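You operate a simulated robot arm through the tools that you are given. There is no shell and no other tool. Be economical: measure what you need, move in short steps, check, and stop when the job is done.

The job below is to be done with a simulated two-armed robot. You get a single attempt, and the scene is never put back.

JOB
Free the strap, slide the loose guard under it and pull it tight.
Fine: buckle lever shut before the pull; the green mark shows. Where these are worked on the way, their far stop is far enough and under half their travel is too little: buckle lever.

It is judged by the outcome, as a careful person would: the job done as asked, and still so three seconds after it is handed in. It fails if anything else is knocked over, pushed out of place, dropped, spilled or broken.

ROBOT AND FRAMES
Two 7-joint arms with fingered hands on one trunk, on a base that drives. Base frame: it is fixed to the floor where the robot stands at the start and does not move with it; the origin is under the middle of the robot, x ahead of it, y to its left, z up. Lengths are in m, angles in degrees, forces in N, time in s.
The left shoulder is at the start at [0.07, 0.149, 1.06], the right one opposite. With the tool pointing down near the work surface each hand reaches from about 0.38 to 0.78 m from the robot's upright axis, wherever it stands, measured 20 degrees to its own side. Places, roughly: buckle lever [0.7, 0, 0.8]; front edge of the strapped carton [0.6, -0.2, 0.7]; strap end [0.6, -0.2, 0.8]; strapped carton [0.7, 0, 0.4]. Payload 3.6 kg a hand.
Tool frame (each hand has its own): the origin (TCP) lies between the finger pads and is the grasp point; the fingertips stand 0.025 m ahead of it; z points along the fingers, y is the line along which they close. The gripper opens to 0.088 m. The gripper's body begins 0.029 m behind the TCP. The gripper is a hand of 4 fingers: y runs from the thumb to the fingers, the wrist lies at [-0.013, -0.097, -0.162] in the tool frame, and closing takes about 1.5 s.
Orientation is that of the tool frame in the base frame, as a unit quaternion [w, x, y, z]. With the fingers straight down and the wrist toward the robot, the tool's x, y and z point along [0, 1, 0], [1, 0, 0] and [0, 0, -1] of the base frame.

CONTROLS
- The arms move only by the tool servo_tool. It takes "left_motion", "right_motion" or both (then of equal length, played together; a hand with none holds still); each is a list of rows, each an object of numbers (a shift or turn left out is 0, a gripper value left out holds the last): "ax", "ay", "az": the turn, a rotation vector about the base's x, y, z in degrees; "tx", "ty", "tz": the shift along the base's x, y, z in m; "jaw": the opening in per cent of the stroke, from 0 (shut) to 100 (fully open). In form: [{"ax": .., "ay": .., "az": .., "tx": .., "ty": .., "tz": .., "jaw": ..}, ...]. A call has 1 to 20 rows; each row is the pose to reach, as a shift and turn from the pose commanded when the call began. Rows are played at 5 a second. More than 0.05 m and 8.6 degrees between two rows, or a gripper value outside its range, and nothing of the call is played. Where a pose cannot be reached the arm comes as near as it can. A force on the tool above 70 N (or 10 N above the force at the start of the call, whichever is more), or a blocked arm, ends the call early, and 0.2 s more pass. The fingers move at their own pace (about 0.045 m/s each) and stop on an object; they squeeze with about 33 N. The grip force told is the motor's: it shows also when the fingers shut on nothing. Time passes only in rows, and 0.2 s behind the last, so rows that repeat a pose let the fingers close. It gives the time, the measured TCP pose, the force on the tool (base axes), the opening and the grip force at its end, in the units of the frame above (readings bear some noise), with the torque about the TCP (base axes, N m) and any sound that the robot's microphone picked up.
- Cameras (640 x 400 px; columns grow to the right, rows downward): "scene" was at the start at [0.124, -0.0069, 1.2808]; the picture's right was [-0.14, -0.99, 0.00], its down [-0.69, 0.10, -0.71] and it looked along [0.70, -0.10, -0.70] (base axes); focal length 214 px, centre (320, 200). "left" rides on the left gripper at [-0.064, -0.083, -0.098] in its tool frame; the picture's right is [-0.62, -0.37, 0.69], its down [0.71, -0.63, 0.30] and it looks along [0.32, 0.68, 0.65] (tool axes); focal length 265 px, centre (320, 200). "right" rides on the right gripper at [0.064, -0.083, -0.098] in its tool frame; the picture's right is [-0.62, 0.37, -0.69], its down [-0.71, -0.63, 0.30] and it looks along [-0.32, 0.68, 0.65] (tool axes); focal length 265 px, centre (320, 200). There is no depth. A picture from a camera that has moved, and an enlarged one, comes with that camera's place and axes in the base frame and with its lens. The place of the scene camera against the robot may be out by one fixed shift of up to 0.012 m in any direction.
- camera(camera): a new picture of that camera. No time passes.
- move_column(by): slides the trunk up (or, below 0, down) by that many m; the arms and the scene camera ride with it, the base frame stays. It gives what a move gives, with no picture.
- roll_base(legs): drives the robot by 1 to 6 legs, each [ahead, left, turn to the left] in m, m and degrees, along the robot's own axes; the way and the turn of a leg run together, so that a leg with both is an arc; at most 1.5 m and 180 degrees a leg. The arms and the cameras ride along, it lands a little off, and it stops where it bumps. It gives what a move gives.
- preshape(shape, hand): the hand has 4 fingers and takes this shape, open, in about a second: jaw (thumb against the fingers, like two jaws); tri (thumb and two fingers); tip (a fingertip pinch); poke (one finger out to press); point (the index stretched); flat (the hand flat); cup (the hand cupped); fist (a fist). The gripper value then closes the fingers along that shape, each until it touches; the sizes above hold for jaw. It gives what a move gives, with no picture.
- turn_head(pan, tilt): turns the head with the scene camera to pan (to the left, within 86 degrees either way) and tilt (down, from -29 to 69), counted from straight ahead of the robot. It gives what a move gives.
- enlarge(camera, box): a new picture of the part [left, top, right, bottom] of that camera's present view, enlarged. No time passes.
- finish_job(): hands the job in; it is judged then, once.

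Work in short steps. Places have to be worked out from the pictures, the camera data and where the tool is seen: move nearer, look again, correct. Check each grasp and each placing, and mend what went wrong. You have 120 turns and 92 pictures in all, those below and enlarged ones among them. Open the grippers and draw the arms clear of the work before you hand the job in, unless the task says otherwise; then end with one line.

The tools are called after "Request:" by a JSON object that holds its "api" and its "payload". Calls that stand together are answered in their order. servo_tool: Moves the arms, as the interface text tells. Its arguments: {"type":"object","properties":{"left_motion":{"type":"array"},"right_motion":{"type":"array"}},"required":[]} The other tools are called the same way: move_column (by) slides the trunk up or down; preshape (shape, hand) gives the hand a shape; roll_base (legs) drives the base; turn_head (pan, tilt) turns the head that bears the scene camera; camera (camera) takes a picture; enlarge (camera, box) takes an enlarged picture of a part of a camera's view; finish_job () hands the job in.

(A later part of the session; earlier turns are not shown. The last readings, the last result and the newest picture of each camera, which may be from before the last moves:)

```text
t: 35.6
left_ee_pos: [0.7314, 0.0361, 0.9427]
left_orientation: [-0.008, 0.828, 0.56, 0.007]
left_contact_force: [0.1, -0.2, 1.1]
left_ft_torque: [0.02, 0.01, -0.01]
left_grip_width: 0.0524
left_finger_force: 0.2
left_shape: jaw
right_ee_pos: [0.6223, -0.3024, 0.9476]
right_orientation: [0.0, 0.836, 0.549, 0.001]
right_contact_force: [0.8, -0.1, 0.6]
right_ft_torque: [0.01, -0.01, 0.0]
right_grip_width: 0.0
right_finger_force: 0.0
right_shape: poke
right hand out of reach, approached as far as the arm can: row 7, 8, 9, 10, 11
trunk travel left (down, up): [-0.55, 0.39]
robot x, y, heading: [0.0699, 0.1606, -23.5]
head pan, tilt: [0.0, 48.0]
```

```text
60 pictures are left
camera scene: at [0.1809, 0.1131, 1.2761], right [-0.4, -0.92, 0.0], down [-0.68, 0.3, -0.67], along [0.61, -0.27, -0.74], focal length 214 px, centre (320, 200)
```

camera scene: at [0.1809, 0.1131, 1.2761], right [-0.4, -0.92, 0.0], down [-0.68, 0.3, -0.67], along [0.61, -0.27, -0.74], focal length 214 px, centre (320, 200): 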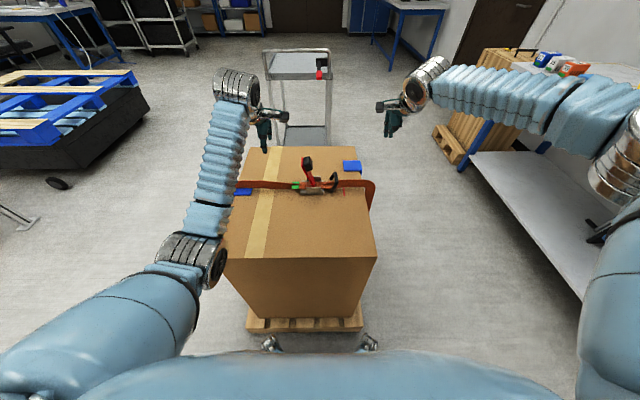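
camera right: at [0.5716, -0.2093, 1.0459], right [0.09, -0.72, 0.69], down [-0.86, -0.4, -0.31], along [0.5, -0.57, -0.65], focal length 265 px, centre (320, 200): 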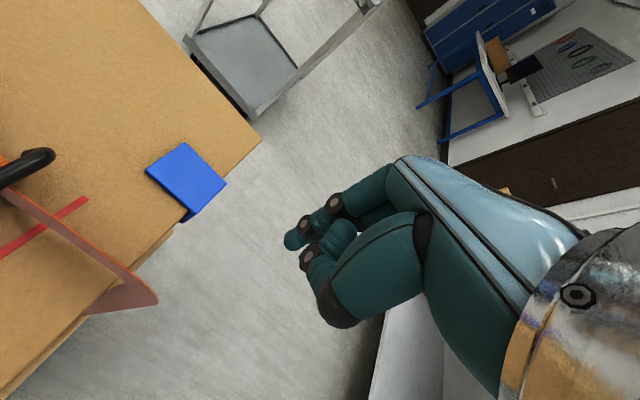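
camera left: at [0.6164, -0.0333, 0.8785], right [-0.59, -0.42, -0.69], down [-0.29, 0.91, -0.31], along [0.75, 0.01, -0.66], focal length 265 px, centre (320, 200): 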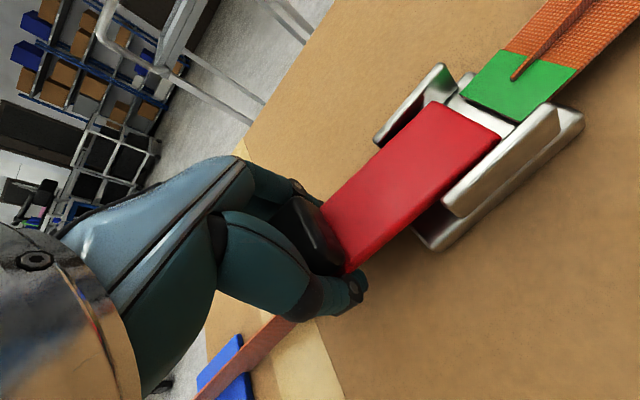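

The right hand stops ~0.12 m short of the guard's far edge. Working from the carton's guard side (facing along the strap) puts everything in easy reach, so I tuck both arms and look right to check for free floor.

Request:
{"api": "servo_tool", "payload": {"left_motion": [{"tz": 0.04}, {"tz": 0.08}, {"tz": 0.11, "tx": -0.02, "ty": 0.02}, {"tz": 0.11, "tx": -0.045, "ty": 0.04}, {"tz": 0.11, "tx": -0.07, "ty": 0.06}, {"tz": 0.11, "tx": -0.095, "ty": 0.08}, {"tz": 0.11, "tx": -0.117, "ty": 0.1}, {"tz": 0.11, "tx": -0.13, "ty": 0.11}], "right_motion": [{"tx": -0.03, "tz": 0.03}, {"tx": -0.06, "tz": 0.05, "ty": 0.0}, {"tx": -0.1, "tz": 0.07, "ty": 0.0}, {"tx": -0.14, "tz": 0.09, "ty": 0.0}, {"tx": -0.18, "tz": 0.11, "ty": 0.0}, {"tx": -0.21, "tz": 0.13, "ty": 0.0}, {"tx": -0.23, "tz": 0.15, "ty": 0.0}, {"tx": -0.25, "tz": 0.16, "ty": 0.0}]}}

Request:
{"api": "turn_head", "payload": {"pan": -60, "tilt": 45}}

Request:
{"api": "camera", "payload": {"camera": "scene"}}

```text
t: 37.4
left_ee_pos: [0.5981, 0.1482, 1.0532]
left_orientation: [-0.007, 0.828, 0.561, 0.009]
left_contact_force: [0.3, 0.3, 0.0]
left_ft_torque: [0.02, -0.02, 0.0]
left_grip_width: 0.0525
left_finger_force: 0.1
left_shape: jaw
right_ee_pos: [0.3767, -0.2985, 1.105]
right_orientation: [0.0, 0.837, 0.547, 0.0]
right_contact_force: [-0.4, 0.0, -0.3]
right_ft_torque: [0.03, 0.01, 0.01]
right_grip_width: 0.0
right_finger_force: 0.1
right_shape: poke
trunk travel left (down, up): [-0.55, 0.39]
robot x, y, heading: [0.0658, 0.1599, -23.6]
head pan, tilt: [0.0, 48.0]
```

```text
t: 38.7
left_ee_pos: [0.6013, 0.1493, 1.053]
left_orientation: [-0.008, 0.828, 0.56, 0.009]
left_contact_force: [-0.2, -0.3, 0.7]
left_ft_torque: [0.03, 0.01, -0.03]
left_grip_width: 0.0527
left_finger_force: 0.0
left_shape: jaw
right_ee_pos: [0.3778, -0.2984, 1.1042]
right_orientation: [-0.001, 0.837, 0.547, -0.001]
right_contact_force: [-0.3, -0.5, 0.2]
right_ft_torque: [0.0, 0.0, -0.01]
right_grip_width: 0.0
right_finger_force: 0.0
right_shape: poke
trunk travel left (down, up): [-0.55, 0.39]
robot x, y, heading: [0.0747, 0.1584, -23.5]
head pan, tilt: [-60.0, 45.0]
```

```text
59 pictures are left
camera scene: at [0.1183, 0.0629, 1.2802], right [-0.99, -0.11, 0.0], down [-0.08, 0.7, -0.71], along [0.08, -0.7, -0.71], focal length 214 px, centre (320, 200)
```

scene: 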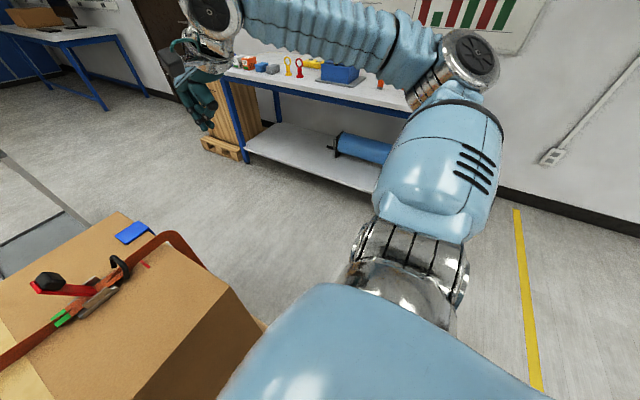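

Bench front lies at about s = -0.98 m (carton face at s≈0), so there's a lane. I raise the trunk a bit for clearance and drive: back, right, ahead along the carton's side.

Request:
{"api": "move_column", "payload": {"by": 0.15}}

Request:
{"api": "roll_base", "payload": {"legs": [[-0.12, 0, 0], [0, -0.594, 0]]}}

Request:
{"api": "turn_head", "payload": {"pan": 20, "tilt": 55}}

Request:
{"api": "camera", "payload": {"camera": "scene"}}

```text
t: 40.4
left_ee_pos: [0.6011, 0.148, 1.202]
left_orientation: [-0.007, 0.828, 0.561, 0.008]
left_contact_force: [-0.1, 0.1, -0.7]
left_ft_torque: [0.02, 0.03, 0.0]
left_grip_width: 0.0526
left_finger_force: 0.1
left_shape: jaw
right_ee_pos: [0.3769, -0.2991, 1.2555]
right_orientation: [0.0, 0.837, 0.548, 0.001]
right_contact_force: [0.8, -0.3, 0.3]
right_ft_torque: [0.02, -0.01, -0.02]
right_grip_width: 0.0
right_finger_force: 0.0
right_shape: poke
trunk travel left (down, up): [-0.7, 0.24]
robot x, y, heading: [0.0733, 0.16, -23.5]
head pan, tilt: [-60.0, 45.0]
```

```text
t: 50.1
left_ee_pos: [0.2559, -0.3418, 1.2028]
left_orientation: [-0.007, 0.828, 0.56, 0.009]
left_contact_force: [0.2, -0.2, -0.3]
left_ft_torque: [0.0, -0.03, -0.03]
left_grip_width: 0.0526
left_finger_force: 0.0
left_shape: jaw
right_ee_pos: [0.0333, -0.7887, 1.2538]
right_orientation: [0.0, 0.838, 0.546, 0.0]
right_contact_force: [0.6, -0.3, -0.6]
right_ft_torque: [-0.01, -0.01, 0.01]
right_grip_width: 0.0
right_finger_force: 0.1
right_shape: poke
trunk travel left (down, up): [-0.7, 0.24]
robot x, y, heading: [-0.2748, -0.3302, -23.9]
head pan, tilt: [-60.0, 45.0]
```

```text
t: 51.6
left_ee_pos: [0.2561, -0.3423, 1.2022]
left_orientation: [-0.008, 0.829, 0.559, 0.009]
left_contact_force: [0.8, 0.8, 0.4]
left_ft_torque: [0.01, -0.04, -0.01]
left_grip_width: 0.0523
left_finger_force: 0.1
left_shape: jaw
right_ee_pos: [0.0336, -0.7887, 1.2554]
right_orientation: [-0.001, 0.837, 0.546, 0.001]
right_contact_force: [0.0, -0.8, 0.6]
right_ft_torque: [-0.01, 0.01, 0.01]
right_grip_width: 0.0
right_finger_force: 0.1
right_shape: poke
trunk travel left (down, up): [-0.7, 0.24]
robot x, y, heading: [-0.2763, -0.3338, -23.7]
head pan, tilt: [20.0, 55.0]
```

```text
58 pictures are left
camera scene: at [-0.1638, -0.3514, 1.4168], right [-0.07, -1.0, 0.0], down [-0.82, 0.05, -0.57], along [0.57, -0.04, -0.82], focal length 214 px, centre (320, 200)
```

scene: 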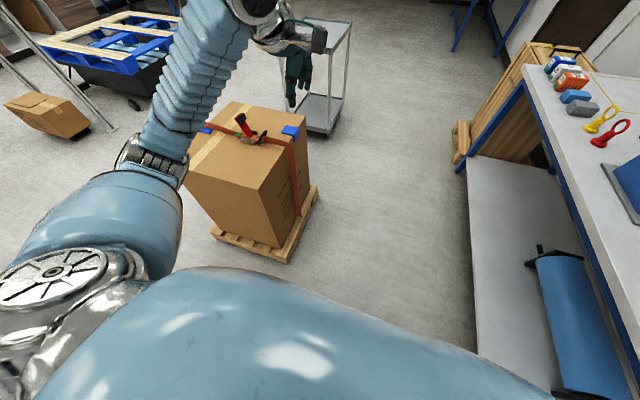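

Pallet side at s≈-0.04, bench front at s≈-1.02. Drive ahead 0.80, sidestep 0.07 right, then turn 90° left.

Request:
{"api": "roll_base", "payload": {"legs": [[0.8, 0, 0], [0, -0.07, 0], [0, 0, 90]]}}

Request:
{"api": "turn_head", "payload": {"pan": 0, "tilt": 55}}

Request:
{"api": "camera", "payload": {"camera": "scene"}}

```text
t: 73.3
left_ee_pos: [0.4553, -0.1912, 1.2029]
left_orientation: [-0.011, 0.199, 0.98, 0.001]
left_contact_force: [0.3, 0.2, -0.1]
left_ft_torque: [-0.01, 0.0, 0.0]
left_grip_width: 0.0525
left_finger_force: 0.1
left_shape: jaw
right_ee_pos: [0.8975, -0.4223, 1.2547]
right_orientation: [0.0, 0.214, 0.977, 0.0]
right_contact_force: [-0.1, -0.4, -0.3]
right_ft_torque: [0.01, 0.01, -0.01]
right_grip_width: 0.0001
right_finger_force: 0.0
right_shape: poke
trunk travel left (down, up): [-0.7, 0.24]
robot x, y, heading: [0.4353, -0.725, 65.4]
head pan, tilt: [20.0, 55.0]
```

```text
t: 74.2
left_ee_pos: [0.4542, -0.1927, 1.203]
left_orientation: [-0.011, 0.199, 0.98, 0.0]
left_contact_force: [0.3, -0.2, -0.3]
left_ft_torque: [-0.02, 0.03, 0.05]
left_grip_width: 0.0525
left_finger_force: 0.1
left_shape: jaw
right_ee_pos: [0.8977, -0.4234, 1.2558]
right_orientation: [0.001, 0.215, 0.977, 0.0]
right_contact_force: [-0.8, 0.1, -0.6]
right_ft_torque: [0.03, 0.0, -0.04]
right_grip_width: 0.0
right_finger_force: 0.0
right_shape: poke
trunk travel left (down, up): [-0.7, 0.24]
robot x, y, heading: [0.4365, -0.7194, 65.1]
head pan, tilt: [0.0, 55.0]
```

```text
57 pictures are left
camera scene: at [0.4776, -0.6063, 1.4168], right [0.91, -0.42, 0.0], down [-0.34, -0.74, -0.57], along [0.24, 0.52, -0.82], focal length 214 px, centre (320, 200)
```

scene: 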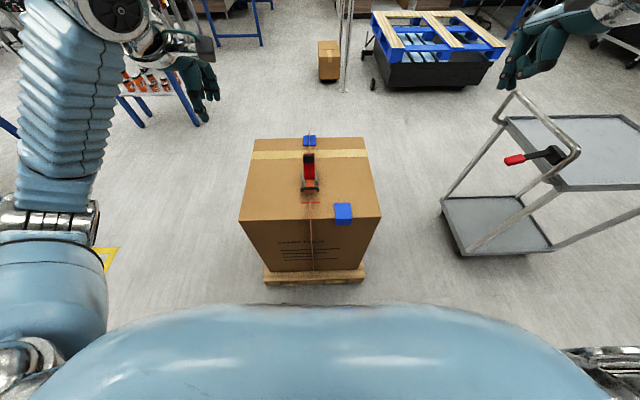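

Good station. Lower the trunk, move ahead 5 cm, and take a close look.

Request:
{"api": "move_column", "payload": {"by": -0.15}}

Request:
{"api": "roll_base", "payload": {"legs": [[0.05, 0, 1]]}}

Request:
{"api": "enlarge", "payload": {"camera": "scene", "box": [232, 110, 392, 210]}}

Request:
{"api": "camera", "payload": {"camera": "right"}}

```text
t: 75.9
left_ee_pos: [0.4545, -0.1903, 1.0535]
left_orientation: [-0.011, 0.199, 0.98, 0.001]
left_contact_force: [-0.2, 0.3, 0.2]
left_ft_torque: [0.03, -0.01, 0.03]
left_grip_width: 0.0525
left_finger_force: 0.1
left_shape: jaw
right_ee_pos: [0.897, -0.4235, 1.1046]
right_orientation: [-0.001, 0.214, 0.977, 0.0]
right_contact_force: [-0.1, -0.3, 0.2]
right_ft_torque: [0.02, -0.03, -0.01]
right_grip_width: 0.0
right_finger_force: 0.1
right_shape: poke
trunk travel left (down, up): [-0.55, 0.39]
robot x, y, heading: [0.4337, -0.7234, 65.3]
head pan, tilt: [0.0, 55.0]
```

```text
t: 77.2
left_ee_pos: [0.4646, -0.1469, 1.0536]
left_orientation: [-0.012, 0.191, 0.982, 0.001]
left_contact_force: [-0.3, 0.3, -0.2]
left_ft_torque: [0.01, -0.01, 0.02]
left_grip_width: 0.0526
left_finger_force: 0.2
left_shape: jaw
right_ee_pos: [0.9101, -0.3718, 1.1068]
right_orientation: [0.001, 0.207, 0.978, 0.002]
right_contact_force: [0.3, 0.3, -0.2]
right_ft_torque: [-0.01, -0.04, -0.03]
right_grip_width: 0.0
right_finger_force: 0.1
right_shape: poke
trunk travel left (down, up): [-0.55, 0.39]
robot x, y, heading: [0.457, -0.6713, 66.3]
head pan, tilt: [0.0, 55.0]
```

```text
4.00 times, centred on (312, 160) of scene
camera zoom: at [0.4958, -0.5585, 1.2671], right [0.92, -0.4, 0.0], down [-0.33, -0.75, -0.58], along [0.23, 0.53, -0.82], focal length 858 px, centre (352, 360)
```

zoom: 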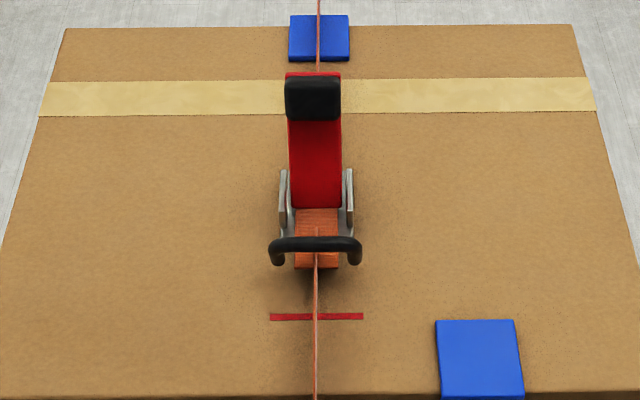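

```text
55 pictures are left
camera right: at [0.8182, -0.4232, 1.205], right [0.72, 0.09, 0.69], down [0.4, -0.86, -0.31], along [0.57, 0.5, -0.65], focal length 265 px, centre (320, 200)
```

right: 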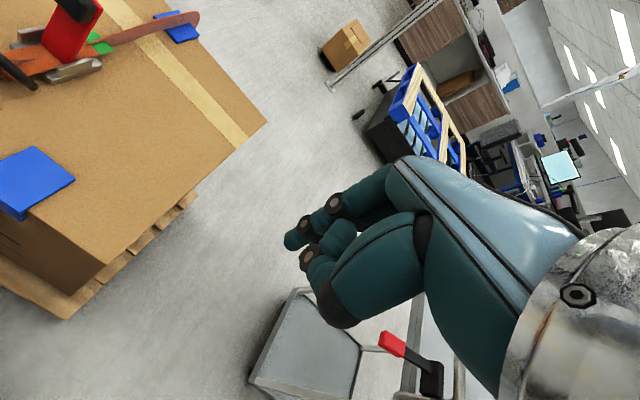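

Excellent view: the guard must move 0.123 m along -e so it centres on the red mark under the strap. The poke fingertip lies on the TCP axis; bring it above a spot just beyond the guard's right edge (~(0.785, -0.285)).

Request:
{"api": "servo_tool", "payload": {"right_motion": [{"tx": -0.02, "ty": 0.015, "tz": -0.03}, {"tx": -0.04, "ty": 0.03, "tz": -0.06}, {"tx": -0.06, "ty": 0.045, "tz": -0.1}, {"tx": -0.08, "ty": 0.06, "tz": -0.14}, {"tx": -0.1, "ty": 0.075, "tz": -0.18}, {"tx": -0.125, "ty": 0.087, "tz": -0.22}, {"tx": -0.125, "ty": 0.087, "tz": -0.255}, {"tx": -0.125, "ty": 0.087, "tz": -0.255}]}}

Request:
{"api": "camera", "payload": {"camera": "right"}}

Request:
{"api": "enlarge", "payload": {"camera": "scene", "box": [262, 130, 422, 230]}}

```text
t: 79.0
left_ee_pos: [0.4638, -0.1465, 1.0529]
left_orientation: [-0.011, 0.191, 0.982, 0.0]
left_contact_force: [-1.0, 0.5, -0.4]
left_ft_torque: [0.02, -0.01, 0.0]
left_grip_width: 0.0526
left_finger_force: 0.1
left_shape: jaw
right_ee_pos: [0.7877, -0.285, 0.8508]
right_orientation: [-0.001, 0.206, 0.979, 0.001]
right_contact_force: [0.1, -0.2, 1.1]
right_ft_torque: [0.02, 0.02, -0.01]
right_grip_width: 0.0001
right_finger_force: 0.0
right_shape: poke
trunk travel left (down, up): [-0.55, 0.39]
robot x, y, heading: [0.4568, -0.6726, 66.3]
head pan, tilt: [0.0, 55.0]
```

```text
54 pictures are left
camera right: at [0.6955, -0.3359, 0.9501], right [0.72, 0.09, 0.69], down [0.4, -0.86, -0.31], along [0.57, 0.5, -0.65], focal length 265 px, centre (320, 200)
```

right: 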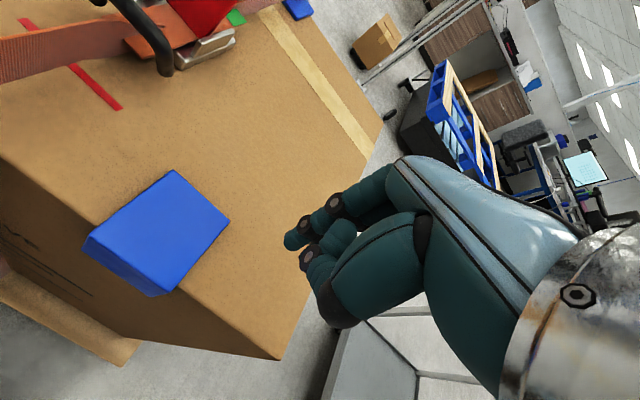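

```text
4.00 times, centred on (342, 180) of scene
camera zoom: at [0.4971, -0.5574, 1.2669], right [0.92, -0.4, 0.0], down [-0.33, -0.75, -0.57], along [0.23, 0.53, -0.82], focal length 858 px, centre (232, 280)
```

zoom: 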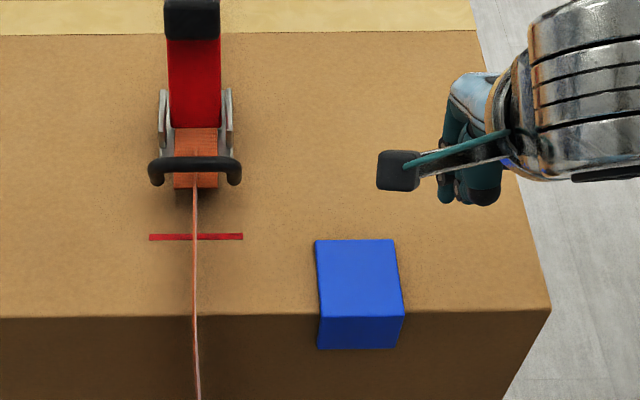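

I'll enlarge the hand views to see exactly which fingertip is extended and where.

Request:
{"api": "enlarge", "payload": {"camera": "right", "box": [260, 150, 460, 340]}}

Request:
{"api": "enlarge", "payload": {"camera": "scene", "box": [350, 140, 414, 190]}}

```text
2.11 times, centred on (360, 245) of right
camera zoom: at [0.6955, -0.3359, 0.9501], right [0.72, 0.09, 0.69], down [0.4, -0.86, -0.31], along [0.57, 0.5, -0.65], focal length 559 px, centre (236, 105)
```

zoom: 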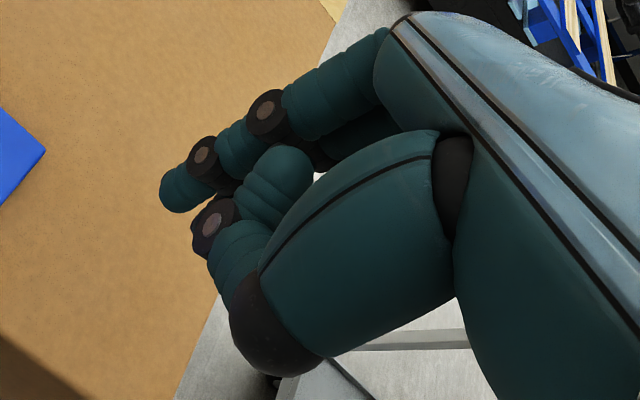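

```text
8.00 times, centred on (382, 165) of scene
camera zoom: at [0.4971, -0.5574, 1.2669], right [0.92, -0.4, 0.0], down [-0.33, -0.75, -0.57], along [0.23, 0.53, -0.82], focal length 1716 px, centre (-176, 480)
```

zoom: 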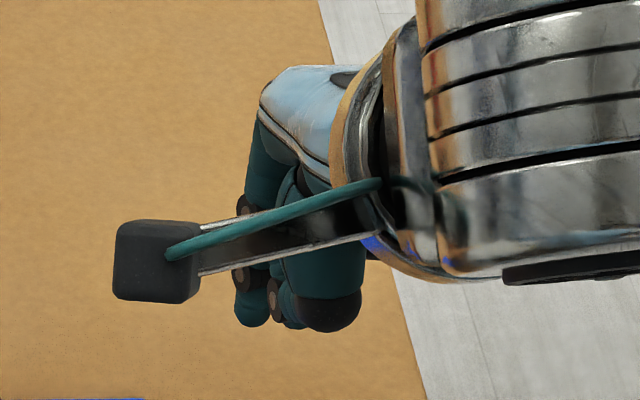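

The poke finger is bent rather than extended. I'll try the "point" shape instead and look.

Request:
{"api": "preshape", "payload": {"hand": "right", "shape": "point"}}

Request:
{"api": "enlarge", "payload": {"camera": "right", "box": [160, 100, 460, 340]}}

Request:
{"api": "enlarge", "payload": {"camera": "scene", "box": [334, 130, 430, 205]}}

```text
t: 79.9
left_ee_pos: [0.4652, -0.1455, 1.0524]
left_orientation: [-0.012, 0.191, 0.982, 0.001]
left_contact_force: [0.0, -0.1, -0.5]
left_ft_torque: [0.0, 0.03, 0.03]
left_grip_width: 0.0525
left_finger_force: 0.1
left_shape: jaw
right_ee_pos: [0.7889, -0.2846, 0.8513]
right_orientation: [-0.001, 0.207, 0.978, 0.001]
right_contact_force: [0.1, 0.4, -0.2]
right_ft_torque: [0.05, 0.02, 0.0]
right_grip_width: 0.0002
right_finger_force: 0.0
right_shape: point
trunk travel left (down, up): [-0.55, 0.39]
robot x, y, heading: [0.4543, -0.6748, 66.5]
head pan, tilt: [0.0, 55.0]
```

```text
1.67 times, centred on (310, 220) of right
camera zoom: at [0.6965, -0.3358, 0.9502], right [0.72, 0.09, 0.69], down [0.4, -0.86, -0.31], along [0.57, 0.5, -0.65], focal length 442 px, centre (337, 167)
```

zoom: 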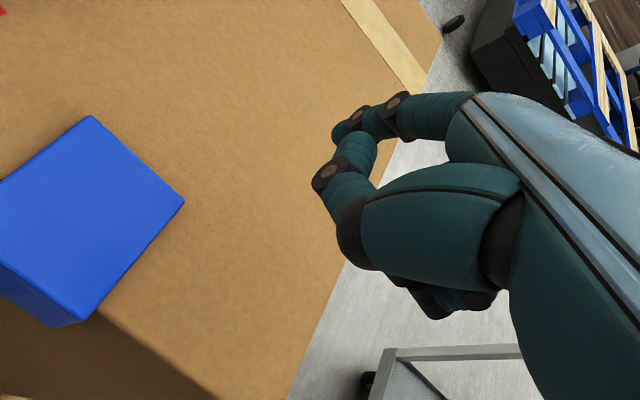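

```text
5.33 times, centred on (382, 168) of scene
camera zoom: at [0.4981, -0.5571, 1.2668], right [0.92, -0.4, 0.0], down [-0.33, -0.75, -0.57], along [0.23, 0.53, -0.82], focal length 1144 px, centre (-11, 373)
```

zoom: 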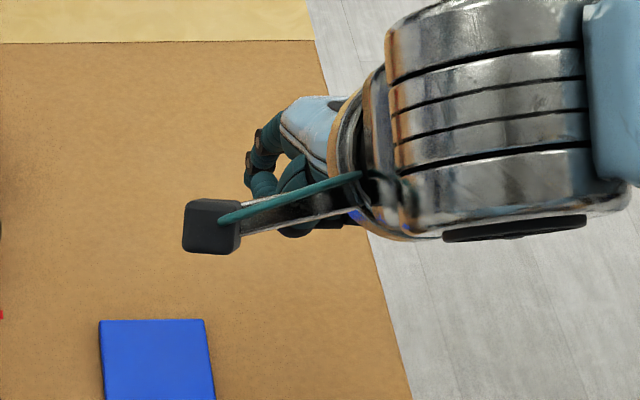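

I'll use the jaw shape closed to a pinch instead, whose fingertip geometry (25 mm ahead of TCP) is known.

Request:
{"api": "preshape", "payload": {"hand": "right", "shape": "jaw"}}

Request:
{"api": "servo_tool", "payload": {"right_motion": [{"jaw": 0}, {"jaw": 0}, {"jaw": 0}, {"jaw": 0}, {"jaw": 0}, {"jaw": 0}, {"jaw": 0}, {"jaw": 0}]}}

Request:
{"api": "enlarge", "payload": {"camera": "right", "box": [160, 100, 460, 340]}}

Request:
{"api": "enlarge", "payload": {"camera": "scene", "box": [334, 130, 430, 205]}}

```text
t: 80.8
left_ee_pos: [0.4659, -0.1451, 1.0525]
left_orientation: [-0.012, 0.191, 0.982, 0.001]
left_contact_force: [-0.4, -0.5, 0.2]
left_ft_torque: [0.01, 0.02, 0.0]
left_grip_width: 0.0522
left_finger_force: 0.0
left_shape: jaw
right_ee_pos: [0.7885, -0.286, 0.8517]
right_orientation: [0.0, 0.206, 0.979, 0.001]
right_contact_force: [0.1, -0.7, 0.4]
right_ft_torque: [-0.02, 0.01, -0.01]
right_grip_width: 0.0877
right_finger_force: 0.1
right_shape: jaw
trunk travel left (down, up): [-0.55, 0.39]
robot x, y, heading: [0.4543, -0.6723, 66.4]
head pan, tilt: [0.0, 55.0]
```

```text
t: 82.6
left_ee_pos: [0.4652, -0.1462, 1.0522]
left_orientation: [-0.013, 0.191, 0.982, 0.0]
left_contact_force: [-0.8, 0.0, 0.3]
left_ft_torque: [-0.02, -0.02, -0.02]
left_grip_width: 0.0526
left_finger_force: 0.0
left_shape: jaw
right_ee_pos: [0.7881, -0.2849, 0.8519]
right_orientation: [-0.001, 0.206, 0.979, 0.0]
right_contact_force: [-0.8, 0.3, -0.3]
right_ft_torque: [0.02, 0.03, 0.0]
right_grip_width: 0.0
right_finger_force: 32.8
right_shape: jaw
trunk travel left (down, up): [-0.55, 0.39]
robot x, y, heading: [0.4578, -0.6728, 66.3]
head pan, tilt: [0.0, 55.0]
```

```text
1.67 times, centred on (310, 220) of right
camera zoom: at [0.6962, -0.3357, 0.9502], right [0.72, 0.09, 0.69], down [0.4, -0.86, -0.3], along [0.57, 0.5, -0.65], focal length 442 px, centre (337, 167)
```

zoom: 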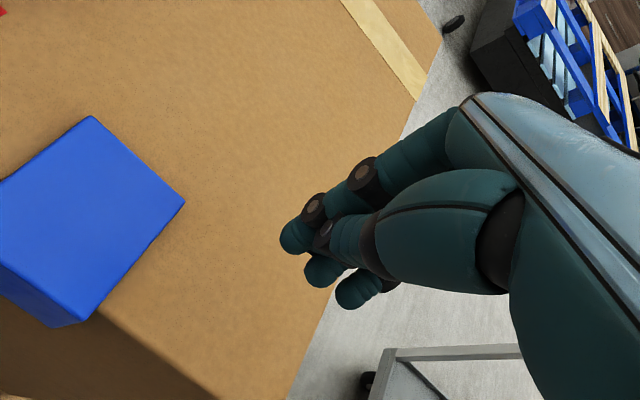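

```text
5.33 times, centred on (382, 168) of scene
camera zoom: at [0.4978, -0.5571, 1.2668], right [0.92, -0.4, 0.0], down [-0.33, -0.75, -0.57], along [0.23, 0.53, -0.82], focal length 1144 px, centre (-11, 373)
```

zoom: 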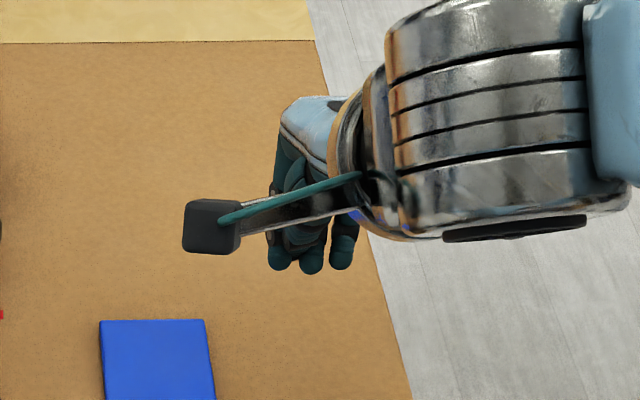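

The three closed fingertips form a ~45 mm wide pusher on the TCP axis, well placed beyond the guard's right edge. Descend close to the carton top.

Request:
{"api": "servo_tool", "payload": {"right_motion": [{"tz": -0.03, "tx": 0.003, "ty": -0.001}, {"tz": -0.055, "tx": 0.003, "ty": -0.001}, {"tz": -0.07, "tx": 0.003, "ty": -0.001}, {"tz": -0.075, "tx": 0.003, "ty": -0.001}, {"tz": -0.075, "tx": 0.003, "ty": -0.001}]}}

Request:
{"api": "enlarge", "payload": {"camera": "right", "box": [60, 100, 360, 340]}}

Request:
{"api": "enlarge", "payload": {"camera": "scene", "box": [320, 140, 416, 215]}}

```text
t: 83.8
left_ee_pos: [0.4643, -0.1458, 1.0533]
left_orientation: [-0.013, 0.191, 0.982, 0.0]
left_contact_force: [0.4, -0.5, 0.8]
left_ft_torque: [-0.04, 0.0, 0.01]
left_grip_width: 0.0523
left_finger_force: 0.1
left_shape: jaw
right_ee_pos: [0.7901, -0.2848, 0.7747]
right_orientation: [-0.001, 0.206, 0.979, 0.0]
right_contact_force: [1.6, -0.6, 0.1]
right_ft_torque: [0.02, -0.02, -0.01]
right_grip_width: 0.0002
right_finger_force: 33.0
right_shape: jaw
trunk travel left (down, up): [-0.55, 0.39]
robot x, y, heading: [0.4518, -0.6748, 66.3]
head pan, tilt: [0.0, 55.0]
```

```text
1.67 times, centred on (210, 220) of right
camera zoom: at [0.6979, -0.3361, 0.8738], right [0.72, 0.09, 0.69], down [0.4, -0.86, -0.31], along [0.57, 0.5, -0.65], focal length 442 px, centre (503, 167)
```

zoom: 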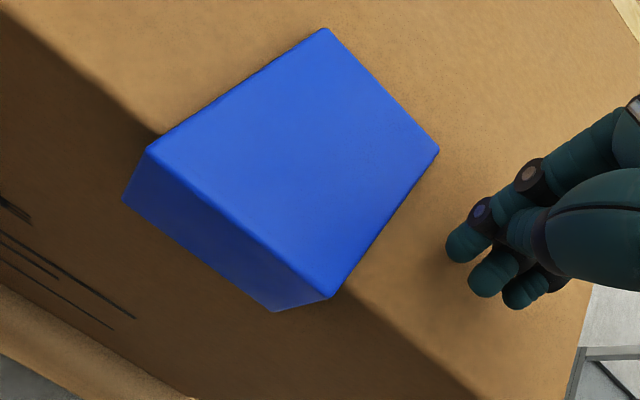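

```text
5.33 times, centred on (368, 178) of scene
camera zoom: at [0.4974, -0.5573, 1.2669], right [0.92, -0.4, 0.0], down [-0.33, -0.75, -0.57], along [0.23, 0.53, -0.82], focal length 1144 px, centre (64, 320)
```

zoom: 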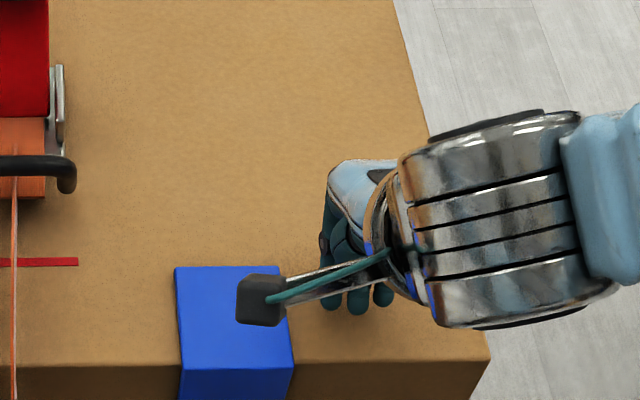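

No contact yet and the fingertips sit beside the guard's edge. Push along -e: first 0.075 m (about 6 cm of guard travel), slightly nearer the outer edge.

Request:
{"api": "servo_tool", "payload": {"right_motion": [{"tx": -0.004, "ty": -0.009, "tz": -0.001}, {"tx": -0.017, "ty": -0.0034, "tz": -0.001}, {"tx": -0.028, "ty": 0.0014, "tz": -0.001}, {"tx": -0.039, "ty": 0.0063, "tz": -0.001}, {"tx": -0.05, "ty": 0.011, "tz": -0.001}, {"tx": -0.061, "ty": 0.016, "tz": -0.001}, {"tx": -0.072, "ty": 0.021, "tz": -0.001}]}}

Request:
{"api": "enlarge", "payload": {"camera": "scene", "box": [282, 130, 410, 230]}}

Request:
{"api": "camera", "payload": {"camera": "right"}}

```text
t: 85.4
left_ee_pos: [0.4658, -0.1463, 1.0524]
left_orientation: [-0.011, 0.191, 0.982, 0.001]
left_contact_force: [0.6, 0.5, 0.3]
left_ft_torque: [0.01, 0.01, 0.02]
left_grip_width: 0.0525
left_finger_force: 0.1
left_shape: jaw
right_ee_pos: [0.7302, -0.2729, 0.7855]
right_orientation: [-0.001, 0.206, 0.979, 0.001]
right_contact_force: [0.0, -0.6, -0.1]
right_ft_torque: [0.01, 0.03, 0.0]
right_grip_width: 0.0
right_finger_force: 32.7
right_shape: jaw
right hand out of reach, approached as far as the arm can: row 6, 7
trunk travel left (down, up): [-0.55, 0.39]
robot x, y, heading: [0.4561, -0.6754, 66.2]
head pan, tilt: [0.0, 55.0]
```

```text
4.00 times, centred on (346, 180) of scene
camera zoom: at [0.4974, -0.5568, 1.2668], right [0.92, -0.4, 0.0], down [-0.33, -0.75, -0.57], along [0.23, 0.52, -0.82], focal length 858 px, centre (216, 280)
```

zoom: 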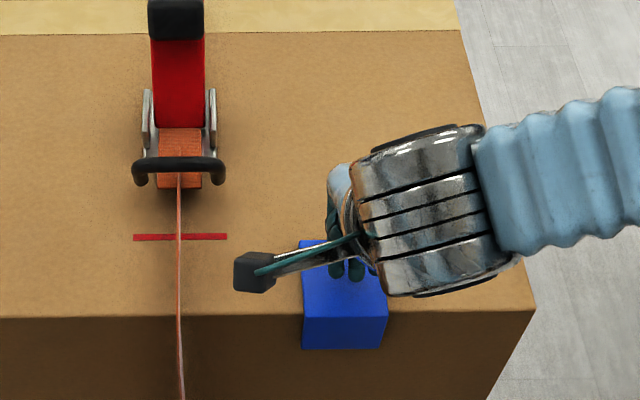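

```text
43 pictures are left
camera right: at [0.6378, -0.3232, 0.8843], right [0.72, 0.09, 0.69], down [0.4, -0.86, -0.31], along [0.57, 0.5, -0.65], focal length 265 px, centre (320, 200)
```

right: 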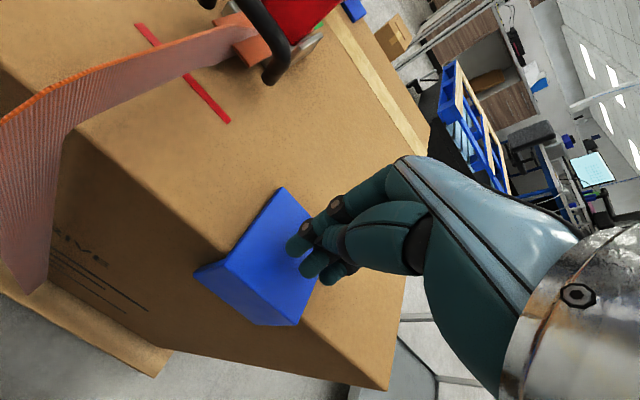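

The fingertips passed over the guard — the top is lower than I assumed, and the arm hit a limit. I raise the hand and reposition the base (back 6 cm, left 8 cm) to get a better arm posture.

Request:
{"api": "servo_tool", "payload": {"right_motion": [{"tz": 0.03}, {"tz": 0.06}, {"tz": 0.08, "tx": 0.02, "ty": -0.01}, {"tz": 0.08, "tx": 0.05, "ty": -0.02}, {"tz": 0.08, "tx": 0.08, "ty": -0.03}]}}

Request:
{"api": "roll_base", "payload": {"legs": [[-0.06, 0.08, 0]]}}

Request:
{"api": "camera", "payload": {"camera": "right"}}

Request:
{"api": "camera", "payload": {"camera": "scene"}}

```text
t: 86.6
left_ee_pos: [0.4662, -0.1457, 1.0543]
left_orientation: [-0.012, 0.191, 0.982, 0.001]
left_contact_force: [-0.2, -0.3, 0.4]
left_ft_torque: [-0.01, -0.03, 0.0]
left_grip_width: 0.0523
left_finger_force: 0.0
left_shape: jaw
right_ee_pos: [0.8089, -0.3038, 0.8666]
right_orientation: [-0.001, 0.205, 0.979, 0.0]
right_contact_force: [-0.2, -0.1, 0.3]
right_ft_torque: [-0.01, 0.01, 0.0]
right_grip_width: 0.0
right_finger_force: 33.0
right_shape: jaw
trunk travel left (down, up): [-0.55, 0.39]
robot x, y, heading: [0.4567, -0.6758, 66.3]
head pan, tilt: [0.0, 55.0]
```

```text
t: 88.3
left_ee_pos: [0.3699, -0.1679, 1.0539]
left_orientation: [-0.013, 0.19, 0.982, 0.002]
left_contact_force: [-0.6, -0.8, 0.2]
left_ft_torque: [0.02, 0.01, -0.01]
left_grip_width: 0.0526
left_finger_force: 0.0
left_shape: jaw
right_ee_pos: [0.7126, -0.3248, 0.8654]
right_orientation: [-0.001, 0.206, 0.979, 0.0]
right_contact_force: [-0.2, -0.5, 0.4]
right_ft_torque: [-0.02, 0.01, 0.01]
right_grip_width: 0.0001
right_finger_force: 32.7
right_shape: jaw
trunk travel left (down, up): [-0.55, 0.39]
robot x, y, heading: [0.355, -0.6963, 66.4]
head pan, tilt: [0.0, 55.0]
```

```text
42 pictures are left
camera right: at [0.6212, -0.3763, 0.9642], right [0.72, 0.09, 0.69], down [0.4, -0.86, -0.31], along [0.57, 0.5, -0.65], focal length 265 px, centre (320, 200)
```

right: 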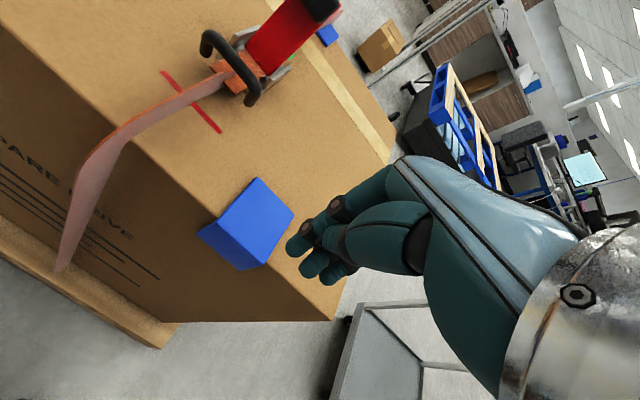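

```text
41 pictures are left
camera scene: at [0.3979, -0.5806, 1.2668], right [0.92, -0.4, 0.0], down [-0.33, -0.75, -0.57], along [0.23, 0.53, -0.82], focal length 214 px, centre (320, 200)
```

scene: 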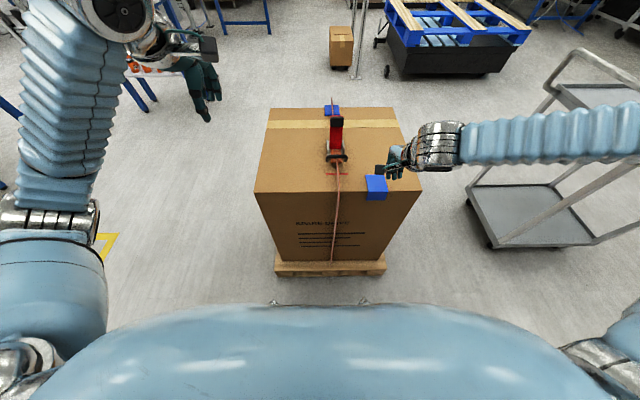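

Re-triangulating from the wrist camera gives guard top z≈0.747, carton top ~0.742 — my fingertips were at 0.749. Return to the right of the guard and go down to tip height ~0.7435.

Request:
{"api": "servo_tool", "payload": {"right_motion": [{"tx": 0.037, "ty": 0.015, "tz": -0.01}, {"tx": 0.074, "ty": 0.031, "tz": -0.03}, {"tx": 0.074, "ty": 0.031, "tz": -0.065}, {"tx": 0.074, "ty": 0.031, "tz": -0.088}, {"tx": 0.074, "ty": 0.031, "tz": -0.093}, {"tx": 0.074, "ty": 0.031, "tz": -0.096}, {"tx": 0.074, "ty": 0.031, "tz": -0.097}]}}

Request:
{"api": "camera", "payload": {"camera": "right"}}

```text
t: 89.9
left_ee_pos: [0.37, -0.1682, 1.0532]
left_orientation: [-0.012, 0.19, 0.982, 0.001]
left_contact_force: [-0.6, 0.4, 0.2]
left_ft_torque: [0.01, -0.03, -0.03]
left_grip_width: 0.0523
left_finger_force: 0.1
left_shape: jaw
right_ee_pos: [0.7866, -0.2934, 0.768]
right_orientation: [-0.002, 0.206, 0.978, 0.0]
right_contact_force: [-0.3, 0.0, 0.4]
right_ft_torque: [0.0, -0.02, 0.01]
right_grip_width: 0.0
right_finger_force: 32.8
right_shape: jaw
trunk travel left (down, up): [-0.55, 0.39]
robot x, y, heading: [0.3528, -0.6959, 66.6]
head pan, tilt: [0.0, 55.0]
```

```text
40 pictures are left
camera right: at [0.6944, -0.3452, 0.8669], right [0.72, 0.09, 0.69], down [0.4, -0.86, -0.31], along [0.57, 0.5, -0.65], focal length 265 px, centre (320, 200)
```

right: 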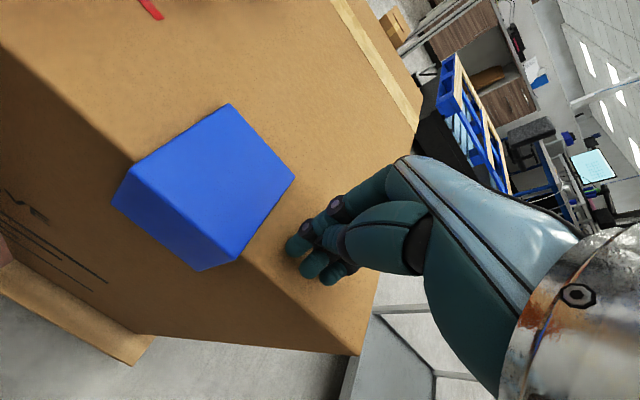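

Still no contact; lower gently another 1 cm watching the force.

Request:
{"api": "servo_tool", "payload": {"right_motion": [{"tz": -0.003}, {"tz": -0.006}, {"tz": -0.009}, {"tz": -0.009}]}}

```text
t: 90.9
left_ee_pos: [0.3679, -0.1689, 1.0549]
left_orientation: [-0.01, 0.191, 0.982, 0.001]
left_contact_force: [-0.2, 0.2, -0.3]
left_ft_torque: [0.01, 0.0, -0.02]
left_grip_width: 0.0527
left_finger_force: 0.1
left_shape: jaw
right_ee_pos: [0.7873, -0.2922, 0.7636]
right_orientation: [0.0, 0.206, 0.979, 0.004]
right_contact_force: [4.8, 5.5, 20.3]
right_ft_torque: [0.07, -0.03, -0.01]
right_grip_width: 0.0
right_finger_force: 33.1
right_shape: jaw
trunk travel left (down, up): [-0.55, 0.39]
robot x, y, heading: [0.3571, -0.6974, 66.2]
head pan, tilt: [0.0, 55.0]
```

Contact at tip z≈0.739. Lift ~1 mm above the surface and push along -e by 0.075 m.

Request:
{"api": "servo_tool", "payload": {"right_motion": [{"tz": 0.0065}, {"tz": 0.0065, "tx": -0.0114, "ty": 0.005}, {"tz": 0.0065, "tx": -0.0229, "ty": 0.0101}, {"tz": 0.0065, "tx": -0.0343, "ty": 0.0151}, {"tz": 0.0065, "tx": -0.0457, "ty": 0.0202}, {"tz": 0.0065, "tx": -0.0572, "ty": 0.0252}, {"tz": 0.0065, "tx": -0.0686, "ty": 0.0303}]}}

Request:
{"api": "enlarge", "payload": {"camera": "scene", "box": [290, 110, 450, 210]}}

Request:
{"api": "camera", "payload": {"camera": "right"}}

```text
t: 92.5
left_ee_pos: [0.3682, -0.1666, 1.0529]
left_orientation: [-0.011, 0.191, 0.981, 0.001]
left_contact_force: [0.3, -0.1, 0.7]
left_ft_torque: [-0.01, -0.01, -0.01]
left_grip_width: 0.0524
left_finger_force: 0.0
left_shape: jaw
right_ee_pos: [0.7178, -0.2635, 0.7661]
right_orientation: [0.0, 0.206, 0.979, 0.0]
right_contact_force: [-0.3, -0.5, -0.2]
right_ft_torque: [-0.05, 0.02, 0.04]
right_grip_width: 0.0001
right_finger_force: 33.1
right_shape: jaw
trunk travel left (down, up): [-0.55, 0.39]
robot x, y, heading: [0.3569, -0.697, 66.4]
head pan, tilt: [0.0, 55.0]
```

```text
4.00 times, centred on (370, 160) of scene
camera zoom: at [0.3967, -0.5802, 1.2668], right [0.92, -0.4, 0.0], down [-0.33, -0.75, -0.57], along [0.23, 0.53, -0.82], focal length 858 px, centre (120, 360)
```

zoom: 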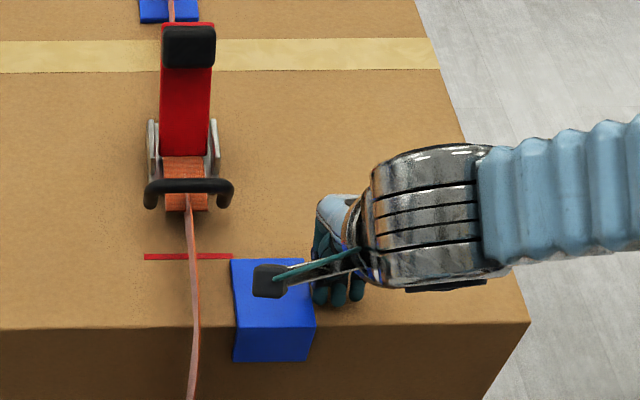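

```text
38 pictures are left
camera right: at [0.6251, -0.3142, 0.8652], right [0.72, 0.09, 0.69], down [0.4, -0.86, -0.3], along [0.57, 0.49, -0.65], focal length 265 px, centre (320, 200)
```

right: 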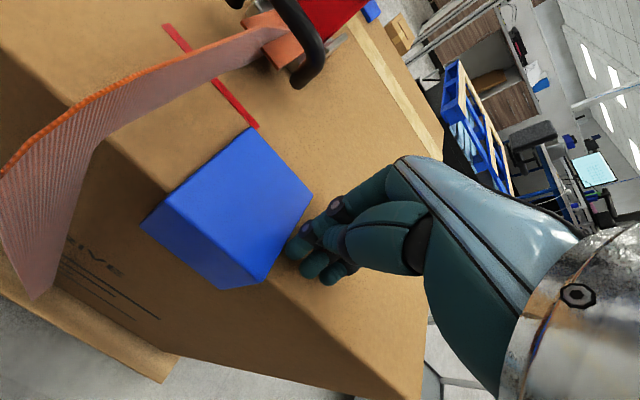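

The guard slides straight along the edge; about 6 cm remain. Continue the push.

Request:
{"api": "servo_tool", "payload": {"right_motion": [{"tx": -0.011, "ty": 0.0049}, {"tx": -0.022, "ty": 0.0097}, {"tx": -0.033, "ty": 0.0146}, {"tx": -0.044, "ty": 0.0194}, {"tx": -0.054, "ty": 0.0238}, {"tx": -0.054, "ty": 0.0238}]}}

Request:
{"api": "enlarge", "payload": {"camera": "scene", "box": [290, 110, 450, 210]}}

Request:
{"api": "camera", "payload": {"camera": "right"}}

```text
t: 93.9
left_ee_pos: [0.3693, -0.1688, 1.0534]
left_orientation: [-0.012, 0.191, 0.982, 0.001]
left_contact_force: [1.0, 0.2, -0.5]
left_ft_torque: [0.02, 0.01, -0.02]
left_grip_width: 0.0529
left_finger_force: 0.1
left_shape: jaw
right_ee_pos: [0.6776, -0.2575, 0.781]
right_orientation: [-0.001, 0.205, 0.979, 0.0]
right_contact_force: [-0.7, 0.3, -0.6]
right_ft_torque: [0.01, 0.04, -0.01]
right_grip_width: 0.0
right_finger_force: 33.3
right_shape: jaw
right hand out of reach, approached as far as the arm can: row 3, 4, 5, 6
trunk travel left (down, up): [-0.55, 0.39]
robot x, y, heading: [0.3558, -0.6968, 66.3]
head pan, tilt: [0.0, 55.0]
```

```text
4.00 times, centred on (370, 160) of scene
camera zoom: at [0.3971, -0.5804, 1.2668], right [0.92, -0.4, 0.0], down [-0.33, -0.75, -0.57], along [0.23, 0.53, -0.82], focal length 858 px, centre (120, 360)
```

zoom: 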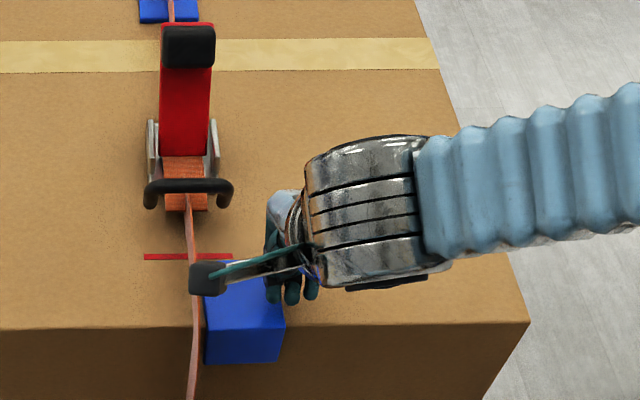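

```text
36 pictures are left
camera right: at [0.5861, -0.3081, 0.8792], right [0.72, 0.09, 0.69], down [0.4, -0.86, -0.31], along [0.57, 0.5, -0.65], focal length 265 px, centre (320, 200)
```

right: 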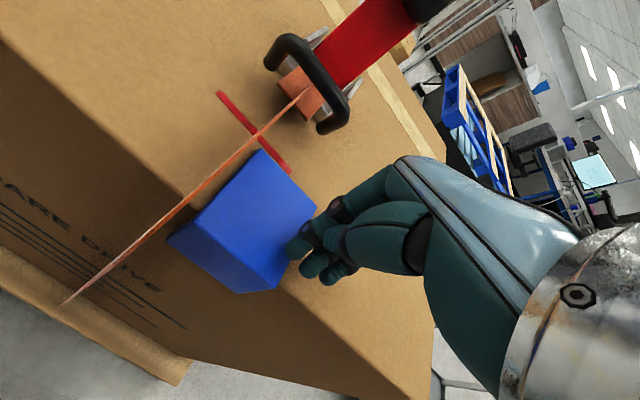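

Guard is within 4 cm of centre, but the right arm is at its limit. Lift, move the hand right, sidestep the base left 0.12 m, and then finish.

Request:
{"api": "servo_tool", "payload": {"right_motion": [{"tz": 0.03}, {"tz": 0.05, "tx": 0.02, "ty": -0.012}, {"tz": 0.06, "tx": 0.05, "ty": -0.026}, {"tz": 0.06, "tx": 0.09, "ty": -0.043}, {"tz": 0.06, "tx": 0.13, "ty": -0.06}, {"tz": 0.06, "tx": 0.14, "ty": -0.065}]}}

Request:
{"api": "roll_base", "payload": {"legs": [[0, 0.12, 0]]}}

Request:
{"api": "camera", "payload": {"camera": "right"}}

```text
t: 95.3
left_ee_pos: [0.369, -0.168, 1.0517]
left_orientation: [-0.011, 0.19, 0.982, 0.001]
left_contact_force: [-0.1, -0.6, -1.0]
left_ft_torque: [0.0, 0.04, -0.01]
left_grip_width: 0.0524
left_finger_force: 0.0
left_shape: jaw
right_ee_pos: [0.8168, -0.323, 0.8414]
right_orientation: [-0.001, 0.205, 0.979, 0.001]
right_contact_force: [0.9, -0.5, -0.2]
right_ft_torque: [-0.01, 0.0, 0.01]
right_grip_width: 0.0001
right_finger_force: 33.1
right_shape: jaw
trunk travel left (down, up): [-0.55, 0.39]
robot x, y, heading: [0.3559, -0.6966, 66.6]
head pan, tilt: [0.0, 55.0]
```

```text
t: 97.5
left_ee_pos: [0.2591, -0.1188, 1.0533]
left_orientation: [-0.013, 0.192, 0.981, 0.001]
left_contact_force: [0.0, 0.1, 0.4]
left_ft_torque: [0.02, -0.02, 0.03]
left_grip_width: 0.0524
left_finger_force: 0.1
left_shape: jaw
right_ee_pos: [0.7074, -0.2754, 0.8411]
right_orientation: [-0.001, 0.206, 0.978, 0.0]
right_contact_force: [0.5, -0.5, 0.1]
right_ft_torque: [-0.02, 0.01, -0.03]
right_grip_width: 0.0
right_finger_force: 33.5
right_shape: jaw
trunk travel left (down, up): [-0.55, 0.39]
robot x, y, heading: [0.2396, -0.6512, 66.6]
head pan, tilt: [0.0, 55.0]
```

```text
35 pictures are left
camera right: at [0.6151, -0.3256, 0.9403], right [0.72, 0.09, 0.69], down [0.4, -0.86, -0.31], along [0.57, 0.49, -0.65], focal length 265 px, centre (320, 200)
```

right: 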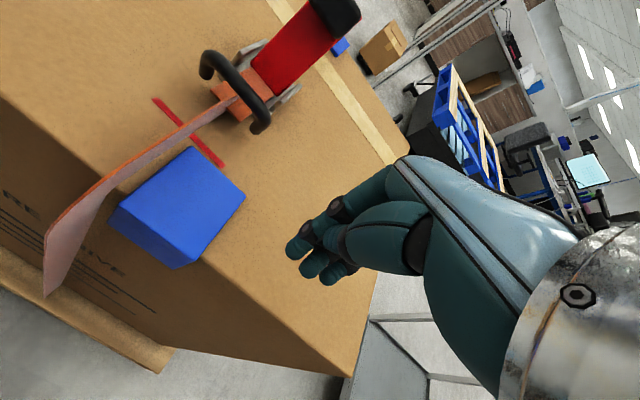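

Guard's right edge is at e≈0.726, target 0.6905. Descend behind it again and push the last 3.5 cm.

Request:
{"api": "servo_tool", "payload": {"right_motion": [{"tx": 0.007, "ty": 0.01, "tz": -0.035}, {"tx": 0.007, "ty": 0.01, "tz": -0.065}, {"tx": 0.007, "ty": 0.01, "tz": -0.0755}, {"tx": 0.007, "ty": 0.01, "tz": -0.0755}, {"tx": -0.003, "ty": 0.0143, "tz": -0.0755}, {"tx": -0.013, "ty": 0.0187, "tz": -0.0755}, {"tx": -0.023, "ty": 0.0232, "tz": -0.0755}, {"tx": -0.033, "ty": 0.0275, "tz": -0.0755}, {"tx": -0.036, "ty": 0.029, "tz": -0.0755}, {"tx": -0.036, "ty": 0.029, "tz": -0.0755}]}}

Request:
{"api": "camera", "payload": {"camera": "right"}}

Request:
{"api": "enlarge", "payload": {"camera": "scene", "box": [330, 110, 490, 210]}}

```text
t: 99.7
left_ee_pos: [0.2591, -0.1197, 1.0543]
left_orientation: [-0.012, 0.193, 0.981, 0.0]
left_contact_force: [0.4, -0.3, -0.6]
left_ft_torque: [-0.03, -0.01, 0.02]
left_grip_width: 0.0525
left_finger_force: 0.0
left_shape: jaw
right_ee_pos: [0.6717, -0.2465, 0.766]
right_orientation: [-0.002, 0.206, 0.978, 0.001]
right_contact_force: [-0.1, -0.4, 0.2]
right_ft_torque: [-0.02, 0.02, 0.01]
right_grip_width: 0.0
right_finger_force: 32.7
right_shape: jaw
trunk travel left (down, up): [-0.55, 0.39]
robot x, y, heading: [0.2428, -0.6479, 66.2]
head pan, tilt: [0.0, 55.0]
```

```text
34 pictures are left
camera right: at [0.5783, -0.2969, 0.8644], right [0.72, 0.09, 0.69], down [0.4, -0.86, -0.31], along [0.57, 0.49, -0.65], focal length 265 px, centre (320, 200)
```

right: 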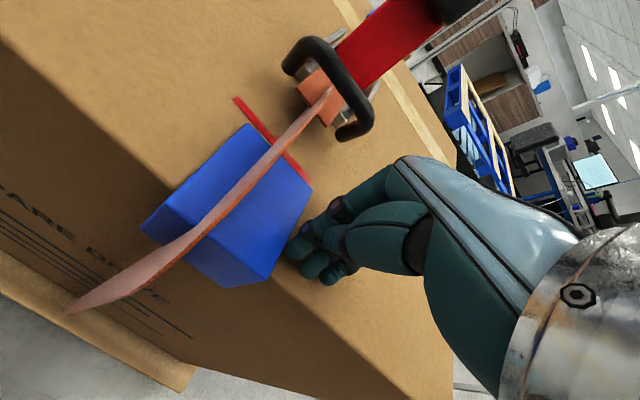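

```text
4.00 times, centred on (410, 160) of scene
camera zoom: at [0.2836, -0.5308, 1.2668], right [0.92, -0.4, 0.0], down [-0.33, -0.75, -0.57], along [0.23, 0.53, -0.82], focal length 858 px, centre (-40, 360)
```

zoom: 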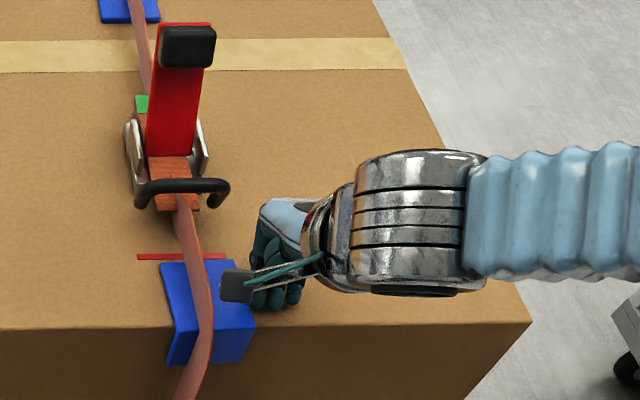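

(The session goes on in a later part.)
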